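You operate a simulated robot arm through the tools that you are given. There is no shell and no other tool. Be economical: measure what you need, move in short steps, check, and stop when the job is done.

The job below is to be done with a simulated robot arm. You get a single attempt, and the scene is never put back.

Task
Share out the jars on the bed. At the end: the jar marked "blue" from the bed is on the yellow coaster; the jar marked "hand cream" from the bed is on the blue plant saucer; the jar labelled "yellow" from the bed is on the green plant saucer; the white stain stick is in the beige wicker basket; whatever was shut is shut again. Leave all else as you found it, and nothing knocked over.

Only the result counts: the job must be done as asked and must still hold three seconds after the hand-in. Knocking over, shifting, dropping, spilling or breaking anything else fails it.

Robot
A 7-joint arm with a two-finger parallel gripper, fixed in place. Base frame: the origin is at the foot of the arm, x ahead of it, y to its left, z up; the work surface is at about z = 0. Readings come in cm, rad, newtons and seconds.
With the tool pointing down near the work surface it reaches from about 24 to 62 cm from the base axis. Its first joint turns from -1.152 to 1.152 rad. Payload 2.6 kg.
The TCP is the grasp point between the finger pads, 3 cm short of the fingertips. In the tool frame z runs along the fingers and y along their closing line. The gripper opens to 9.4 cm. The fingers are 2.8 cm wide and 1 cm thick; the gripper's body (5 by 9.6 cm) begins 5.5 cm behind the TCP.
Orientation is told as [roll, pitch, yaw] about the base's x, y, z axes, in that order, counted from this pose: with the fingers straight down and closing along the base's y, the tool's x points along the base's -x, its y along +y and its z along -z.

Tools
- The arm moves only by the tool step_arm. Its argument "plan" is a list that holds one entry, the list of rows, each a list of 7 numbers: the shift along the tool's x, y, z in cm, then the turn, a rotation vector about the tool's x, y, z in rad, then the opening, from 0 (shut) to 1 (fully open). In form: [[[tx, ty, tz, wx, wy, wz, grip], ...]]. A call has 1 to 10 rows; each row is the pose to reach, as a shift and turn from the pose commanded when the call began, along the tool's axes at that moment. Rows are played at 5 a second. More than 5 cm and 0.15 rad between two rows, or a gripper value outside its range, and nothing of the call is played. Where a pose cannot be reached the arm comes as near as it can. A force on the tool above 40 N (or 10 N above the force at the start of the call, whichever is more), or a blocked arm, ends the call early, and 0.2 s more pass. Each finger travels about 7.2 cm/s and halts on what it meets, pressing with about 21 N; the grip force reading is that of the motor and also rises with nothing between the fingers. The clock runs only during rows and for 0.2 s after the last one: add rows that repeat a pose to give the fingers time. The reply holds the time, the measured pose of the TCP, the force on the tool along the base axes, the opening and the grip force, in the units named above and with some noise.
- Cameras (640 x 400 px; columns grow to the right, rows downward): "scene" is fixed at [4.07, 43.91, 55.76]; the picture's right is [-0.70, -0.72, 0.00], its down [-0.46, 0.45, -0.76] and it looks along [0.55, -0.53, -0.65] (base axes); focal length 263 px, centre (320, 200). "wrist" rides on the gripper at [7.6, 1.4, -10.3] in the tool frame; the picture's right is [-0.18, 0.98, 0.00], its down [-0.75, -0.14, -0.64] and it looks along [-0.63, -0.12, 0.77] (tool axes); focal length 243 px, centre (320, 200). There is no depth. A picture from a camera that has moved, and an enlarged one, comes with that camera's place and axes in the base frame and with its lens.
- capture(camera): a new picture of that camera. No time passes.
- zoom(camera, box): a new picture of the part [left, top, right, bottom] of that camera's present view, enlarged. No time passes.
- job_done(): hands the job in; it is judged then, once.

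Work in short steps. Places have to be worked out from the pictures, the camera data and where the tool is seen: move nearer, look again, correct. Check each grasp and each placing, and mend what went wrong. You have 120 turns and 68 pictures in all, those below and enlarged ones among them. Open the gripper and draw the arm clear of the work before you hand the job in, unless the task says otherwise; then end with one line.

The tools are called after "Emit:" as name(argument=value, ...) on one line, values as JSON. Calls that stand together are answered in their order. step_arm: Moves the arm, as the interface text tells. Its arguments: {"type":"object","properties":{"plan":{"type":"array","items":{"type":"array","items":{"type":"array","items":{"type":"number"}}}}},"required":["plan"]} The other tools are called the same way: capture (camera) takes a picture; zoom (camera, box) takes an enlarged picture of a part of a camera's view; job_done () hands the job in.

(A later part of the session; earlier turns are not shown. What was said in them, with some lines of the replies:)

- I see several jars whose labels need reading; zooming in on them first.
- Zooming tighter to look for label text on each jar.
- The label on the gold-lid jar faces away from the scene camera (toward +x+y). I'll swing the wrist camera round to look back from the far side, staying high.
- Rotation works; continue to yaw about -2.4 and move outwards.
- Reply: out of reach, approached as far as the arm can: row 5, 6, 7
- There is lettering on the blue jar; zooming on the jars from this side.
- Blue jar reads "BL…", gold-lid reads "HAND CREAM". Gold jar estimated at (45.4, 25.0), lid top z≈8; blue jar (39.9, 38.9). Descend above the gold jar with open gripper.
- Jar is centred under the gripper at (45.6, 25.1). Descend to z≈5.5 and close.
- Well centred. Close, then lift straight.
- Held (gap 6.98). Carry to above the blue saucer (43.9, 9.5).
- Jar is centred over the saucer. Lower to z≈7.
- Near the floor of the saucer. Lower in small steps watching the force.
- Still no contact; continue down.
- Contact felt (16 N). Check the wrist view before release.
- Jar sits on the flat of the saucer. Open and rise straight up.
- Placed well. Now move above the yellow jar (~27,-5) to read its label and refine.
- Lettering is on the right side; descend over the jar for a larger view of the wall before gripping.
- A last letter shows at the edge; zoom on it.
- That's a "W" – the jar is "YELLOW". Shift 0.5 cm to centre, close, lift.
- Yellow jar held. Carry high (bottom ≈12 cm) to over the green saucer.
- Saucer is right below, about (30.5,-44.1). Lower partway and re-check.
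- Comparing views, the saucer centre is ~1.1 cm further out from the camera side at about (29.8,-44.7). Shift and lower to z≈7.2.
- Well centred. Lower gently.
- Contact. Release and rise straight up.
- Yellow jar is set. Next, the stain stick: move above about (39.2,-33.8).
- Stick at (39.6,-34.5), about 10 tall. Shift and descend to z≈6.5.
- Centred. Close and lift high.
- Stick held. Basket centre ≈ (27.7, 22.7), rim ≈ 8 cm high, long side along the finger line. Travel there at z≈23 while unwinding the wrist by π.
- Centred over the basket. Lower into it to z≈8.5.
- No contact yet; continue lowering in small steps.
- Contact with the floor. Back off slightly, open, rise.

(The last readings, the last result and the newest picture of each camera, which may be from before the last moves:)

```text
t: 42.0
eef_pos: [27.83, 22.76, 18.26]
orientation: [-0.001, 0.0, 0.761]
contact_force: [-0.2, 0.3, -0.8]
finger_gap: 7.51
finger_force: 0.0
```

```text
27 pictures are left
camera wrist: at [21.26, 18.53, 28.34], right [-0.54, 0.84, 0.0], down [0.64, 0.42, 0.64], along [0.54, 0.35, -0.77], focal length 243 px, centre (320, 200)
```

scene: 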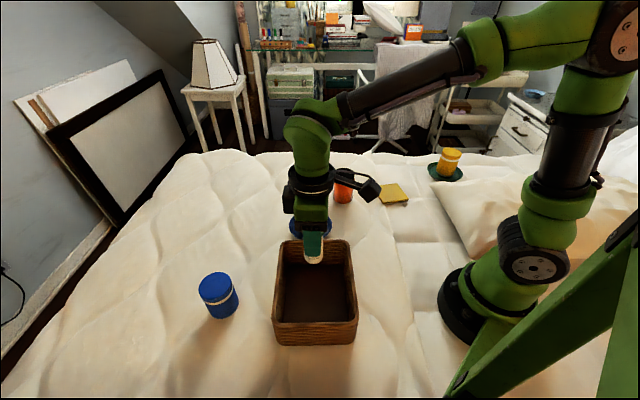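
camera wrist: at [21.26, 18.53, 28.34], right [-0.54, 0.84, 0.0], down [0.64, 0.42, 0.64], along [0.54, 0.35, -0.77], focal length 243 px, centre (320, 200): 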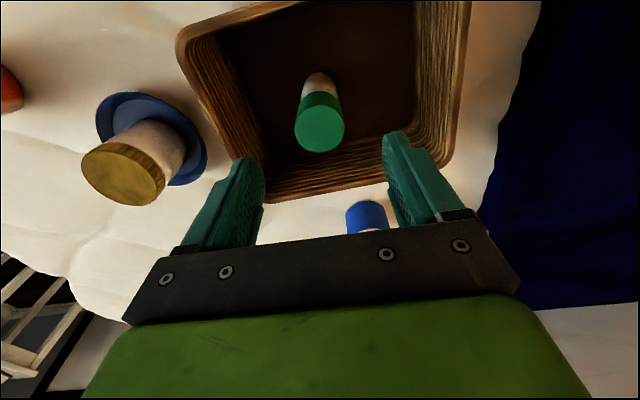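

Stick stands in the basket. Move above the blue jar (39.9, 38.9).

Emit:
step_arm(plan=[[[-4, 0.7, 0, 0, 0, 0, 1], [-8, 1.3, 0, 0, 0, 0, 1], [-12, 2, 0, 0, 0, 0, 1], [-16, 2.7, 0, 0, 0, 0, 1], [-19.9, 3.3, 0, 0, 0, 0, 1]]])

Emit:
capture(camera="wrist")

```text
t: 43.2
eef_pos: [39.89, 38.72, 17.98]
orientation: [0.0, 0.002, 0.76]
contact_force: [0.2, -0.3, -0.4]
finger_gap: 9.42
finger_force: 0.1
```

```text
26 pictures are left
camera wrist: at [33.27, 34.55, 28.15], right [-0.54, 0.84, 0.0], down [0.64, 0.42, 0.64], along [0.54, 0.35, -0.77], focal length 243 px, centre (320, 200)
```

wrist: 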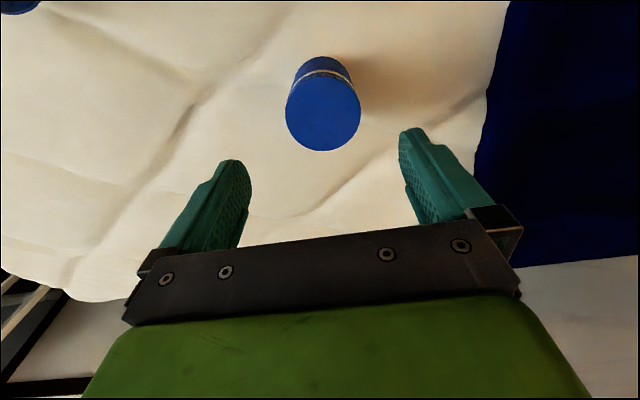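

Centred. Descend to z≈5.5 and close.

Emit:
step_arm(plan=[[[0.2, 0.1, 4, 0, 0, 0, 1], [0.2, 0.1, 8, 0, 0, 0, 1], [0.2, 0.1, 11, 0, 0, 0, 1], [0.2, 0.1, 12.5, 0, 0, 0, 1], [0.2, 0.1, 12.5, 0, 0, 0, 1]]])

Emit:
capture(camera="wrist")

```text
t: 44.4
eef_pos: [39.56, 38.53, 5.64]
orientation: [-0.001, -0.002, 0.762]
contact_force: [-0.7, 0.1, 0.5]
finger_gap: 9.39
finger_force: 0.0
```

```text
25 pictures are left
camera wrist: at [33.02, 34.37, 15.77], right [-0.54, 0.84, 0.0], down [0.64, 0.42, 0.64], along [0.54, 0.35, -0.77], focal length 243 px, centre (320, 200)
```

wrist: 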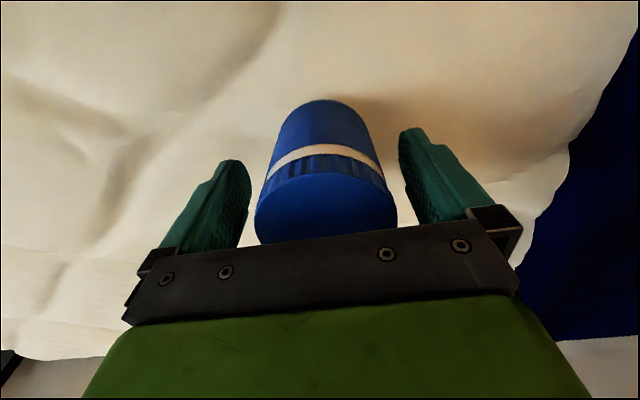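

Emit:
step_arm(plan=[[[0, 0, 0, 0, 0, 0, 0.6], [0, 0, 0, 0, 0, 0, 0.3], [0, 0, 0, 0, 0, 0, 0], [0, 0, 0, 0, 0, 0, 0], [0, 0, 0, 0, 0, 0, 0]]])

Emit:
step_arm(plan=[[[0, 0, -1.5, 0, 0, 0, 0], [0, 0, -5, 0, 0, 0, 0], [0, 0, -9, 0, 0, 0, 0], [0, 0, -13, 0, 0, 0, 0], [0, 0, -16, 0, 0, 0, 0]]])

```text
t: 45.6
eef_pos: [39.65, 38.79, 5.66]
orientation: [-0.001, 0.0, 0.761]
contact_force: [-0.2, 1.8, 0.4]
finger_gap: 6.28
finger_force: 21.2
```

```text
t: 46.8
eef_pos: [39.56, 38.67, 21.9]
orientation: [-0.001, 0.0, 0.761]
contact_force: [-0.1, -0.1, -3.2]
finger_gap: 6.2
finger_force: 21.3
```

Held. Carry at z≈22 to the coaster (36.6,-19.8).

Emit:
step_arm(plan=[[[3.2, -3.0, 0, 0, 0, 0, 0], [6.4, -6.0, 0, 0, 0, 0, 0], [9.6, -9.1, 0, 0, 0, 0, 0], [12.8, -12.1, 0, 0, 0, 0, 0], [16, -15.1, 0, 0, 0, 0, 0], [19.2, -18.1, 0, 0, 0, 0, 0], [22.4, -21.2, 0, 0, 0, 0, 0], [25.6, -24.2, 0, 0, 0, 0, 0], [28.8, -27.3, 0, 0, 0, 0, 0], [32, -30.3, 0, 0, 0, 0, 0]]])

Emit:
step_arm(plan=[[[3.2, -3, 0, 0, 0, 0, 0], [6.4, -6, 0, 0, 0, 0, 0], [8.6, -8.2, 0, 0, 0, 0, 0], [10.5, -10, 0, 0, 0, 0, 0], [10.5, -10, 3, 0, 0, 0, 0]]])

Emit:
capture(camera="wrist")

Emit:
zoom(camera="scene", box=[320, 130, 460, 230])

```text
t: 49.0
eef_pos: [37.38, -5.28, 21.64]
orientation: [0.001, 0.0, 0.762]
contact_force: [-0.4, -0.4, -2.3]
finger_gap: 6.2
finger_force: 20.7
```

```text
t: 50.2
eef_pos: [36.58, -19.86, 18.85]
orientation: [-0.001, 0.0, 0.761]
contact_force: [0.0, 0.6, -2.1]
finger_gap: 6.18
finger_force: 21.2
```

```text
24 pictures are left
camera wrist: at [29.97, -24.15, 28.94], right [-0.54, 0.84, 0.0], down [0.64, 0.42, 0.64], along [0.54, 0.35, -0.77], focal length 243 px, centre (320, 200)
```

wrist: 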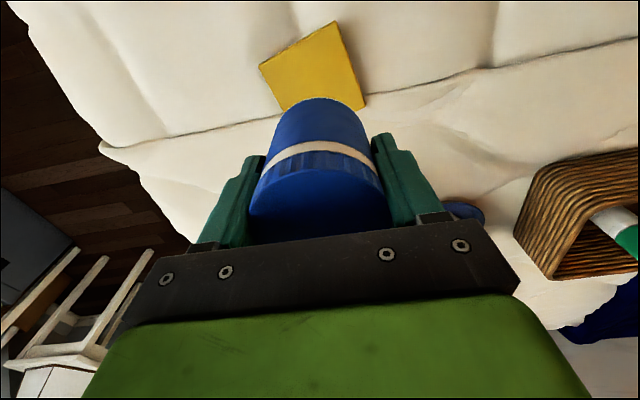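

```text
4.00 times, centred on (390, 180) of scene
camera zoom: at [4.07, 43.9, 55.76], right [-0.7, -0.72, 0.0], down [-0.46, 0.45, -0.76], along [0.55, -0.53, -0.65], focal length 1051 px, centre (40, 280)
```

zoom: 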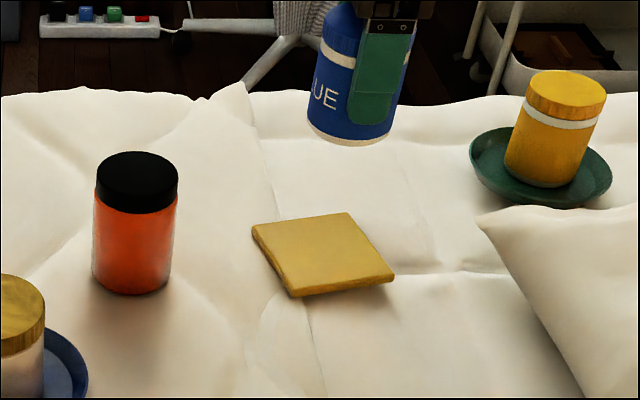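

"UE" visible confirms the blue label. Coaster centre ≈ (36.7,-20.2); nudge and lower to z≈8.5.

Emit:
step_arm(plan=[[[0.2, -0.3, 3, 0, 0, 0, 0], [0.2, -0.3, 6, 0, 0, 0, 0], [0.2, -0.3, 9, 0, 0, 0, 0], [0.2, -0.3, 10.8, 0, 0, 0, 0], [0.2, -0.3, 10.8, 0, 0, 0, 0]]])

Emit:
capture(camera="wrist")

Emit:
zoom(camera="scene", box=[340, 140, 440, 220])

```text
t: 51.4
eef_pos: [36.67, -20.4, 7.83]
orientation: [0.0, 0.001, 0.758]
contact_force: [0.0, 0.3, -1.8]
finger_gap: 6.18
finger_force: 20.9
```

```text
22 pictures are left
camera wrist: at [30.05, -24.59, 17.98], right [-0.54, 0.84, 0.0], down [0.64, 0.42, 0.64], along [0.54, 0.35, -0.77], focal length 243 px, centre (320, 200)
```

wrist: 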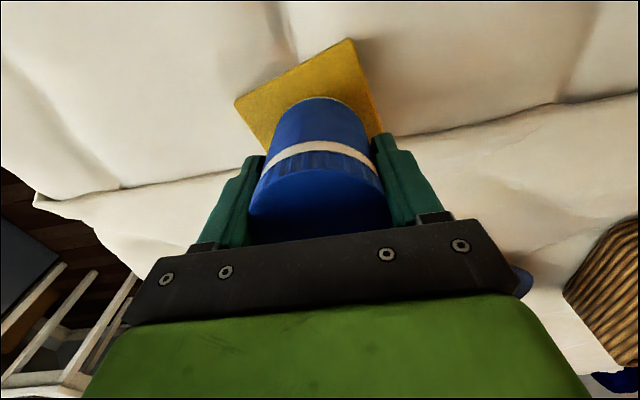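

```text
5.00 times, centred on (390, 180) of scene
camera zoom: at [4.07, 43.91, 55.76], right [-0.7, -0.72, 0.0], down [-0.46, 0.45, -0.76], along [0.55, -0.53, -0.65], focal length 1313 px, centre (-30, 300)
```

zoom: 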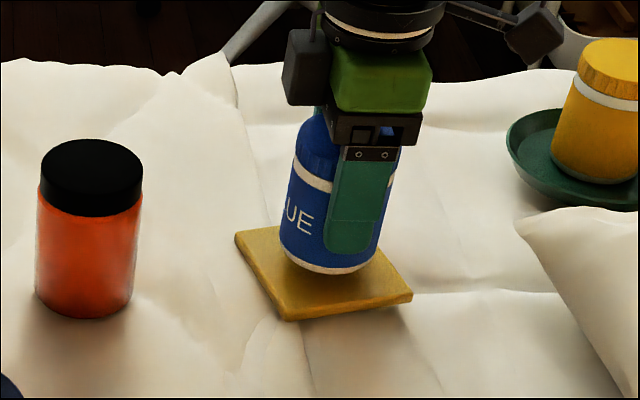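

Nearly centred; nudge 0.3 cm away from the scene camera and lower gently.

Emit:
step_arm(plan=[[[0, -0.3, 0.3, 0, 0, 0, 0], [0, -0.3, 0.6, 0, 0, 0, 0], [0, -0.3, 0.9, 0, 0, 0, 0], [0, -0.3, 0.9, 0, 0, 0, 0]]])

Emit:
step_arm(plan=[[[0, 0, 0.2, 0, 0, 0, 0], [0, 0, 0.4, 0, 0, 0, 0], [0, 0, 0.4, 0, 0, 0, 0]]])

```text
t: 52.4
eef_pos: [36.93, -20.5, 7.07]
orientation: [0.001, 0.001, 0.759]
contact_force: [0.6, 0.2, -2.0]
finger_gap: 6.19
finger_force: 21.1
```

```text
t: 53.2
eef_pos: [36.85, -20.42, 6.59]
orientation: [-0.002, 0.0, 0.758]
contact_force: [-2.4, -0.2, 5.8]
finger_gap: 6.19
finger_force: 20.9
```

Emit:
zoom(camera="scene", box=[340, 140, 440, 220])

```text
5.00 times, centred on (390, 180) of scene
camera zoom: at [4.07, 43.91, 55.76], right [-0.7, -0.72, 0.0], down [-0.46, 0.45, -0.76], along [0.55, -0.53, -0.65], focal length 1313 px, centre (-30, 300)
```

zoom: 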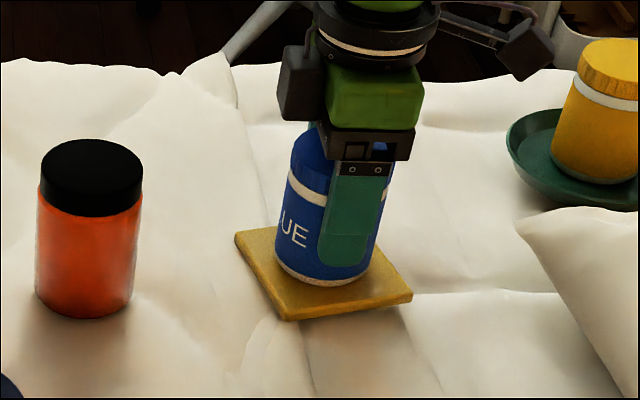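

On the coaster, contact felt. Press a hair more, open, rise.

Emit:
step_arm(plan=[[[0, 0, 0.1, 0, 0, 0, 0], [0, 0, 0.05, 0, 0, 0, 0.8], [0, 0, 0, 0, 0, 0, 1], [0, 0, 0, 0, 0, 0, 1], [0, 0, -3, 0, 0, 0, 1], [0, 0, -7, 0, 0, 0, 1], [0, 0, -11, 0, 0, 0, 1], [0, 0, -15, 0, 0, 0, 1]]])

Emit:
zoom(camera="scene", box=[340, 120, 480, 220])

Emit:
capture(camera="wrist")

```text
t: 55.0
eef_pos: [37.0, -20.58, 21.59]
orientation: [0.0, -0.001, 0.76]
contact_force: [0.3, -0.5, 0.0]
finger_gap: 9.39
finger_force: 0.1
```

```text
4.00 times, centred on (410, 170) of scene
camera zoom: at [4.07, 43.91, 55.76], right [-0.7, -0.72, 0.0], down [-0.46, 0.45, -0.76], along [0.55, -0.53, -0.65], focal length 1051 px, centre (-40, 320)
```

zoom: 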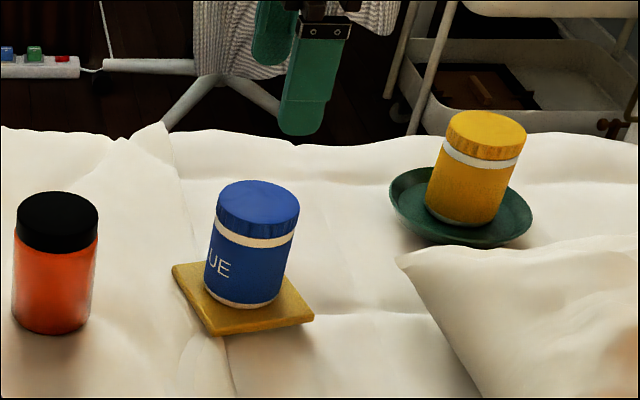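

```text
18 pictures are left
camera wrist: at [30.45, -24.71, 31.81], right [-0.54, 0.84, 0.0], down [0.64, 0.42, 0.64], along [0.54, 0.35, -0.77], focal length 243 px, centre (320, 200)
```

wrist: 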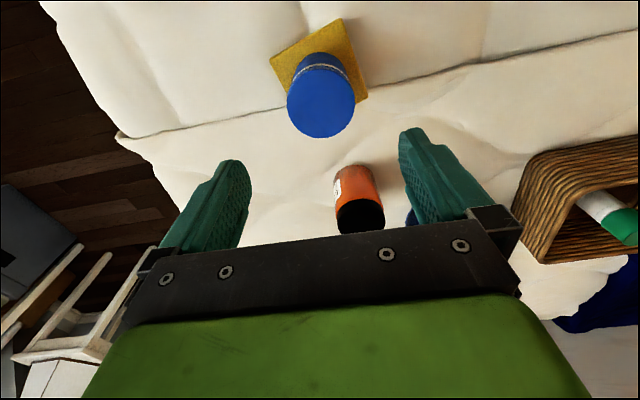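

All placed. Raise clear and do a final overall check, incl. the red jar's label.

Emit:
zoom(camera="wrist", box=[320, 155, 400, 235])

Emit:
step_arm(plan=[[[2, 0, -4, 0, 0, 0, 1], [4, 0, -8, 0, 0, 0, 1], [4, 0, -12, 0, 0, 0, 1]]])

Emit:
capture(camera="scene")

```text
5.00 times, centred on (360, 195) of wrist
camera zoom: at [30.45, -24.71, 31.81], right [-0.54, 0.84, 0.0], down [0.64, 0.42, 0.64], along [0.54, 0.35, -0.77], focal length 1213 px, centre (120, 225)
```

zoom: 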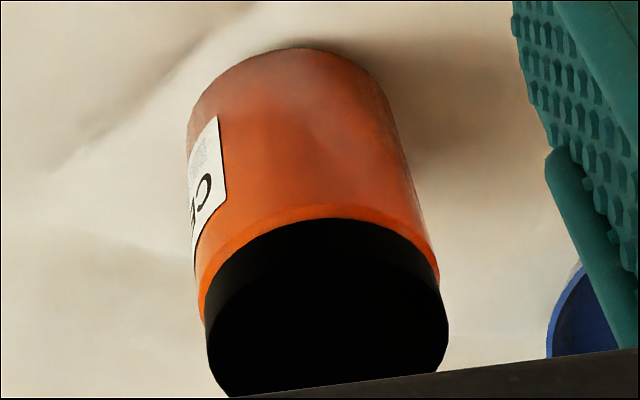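

```text
t: 55.8
eef_pos: [33.88, -23.36, 33.61]
orientation: [-0.001, 0.002, 0.76]
contact_force: [0.9, 0.3, -0.2]
finger_gap: 9.38
finger_force: 0.1
```

```text
16 pictures are left
```

scene: 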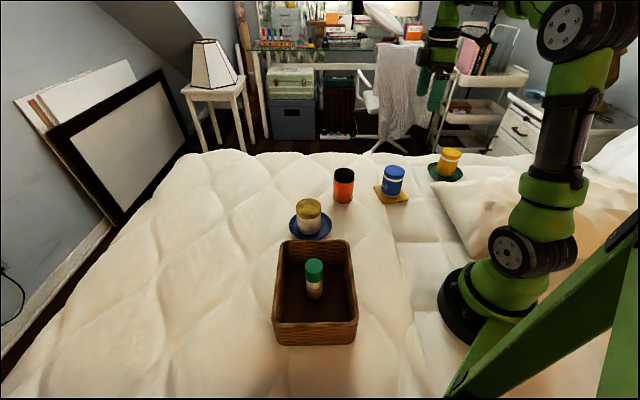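

Everything is in place, the red jar (labelled "C…") is untouched, and the arm is clear; handing in.

Emit:
job_done()

```text
The job is handed in.
```

The job is handed in: the blue jar is on the yellow coaster, the hand cream on the blue saucer, the yellow jar on the green saucer, and the stain stick is standing in the basket. I opened nothing, and the red jar stayed where it was.
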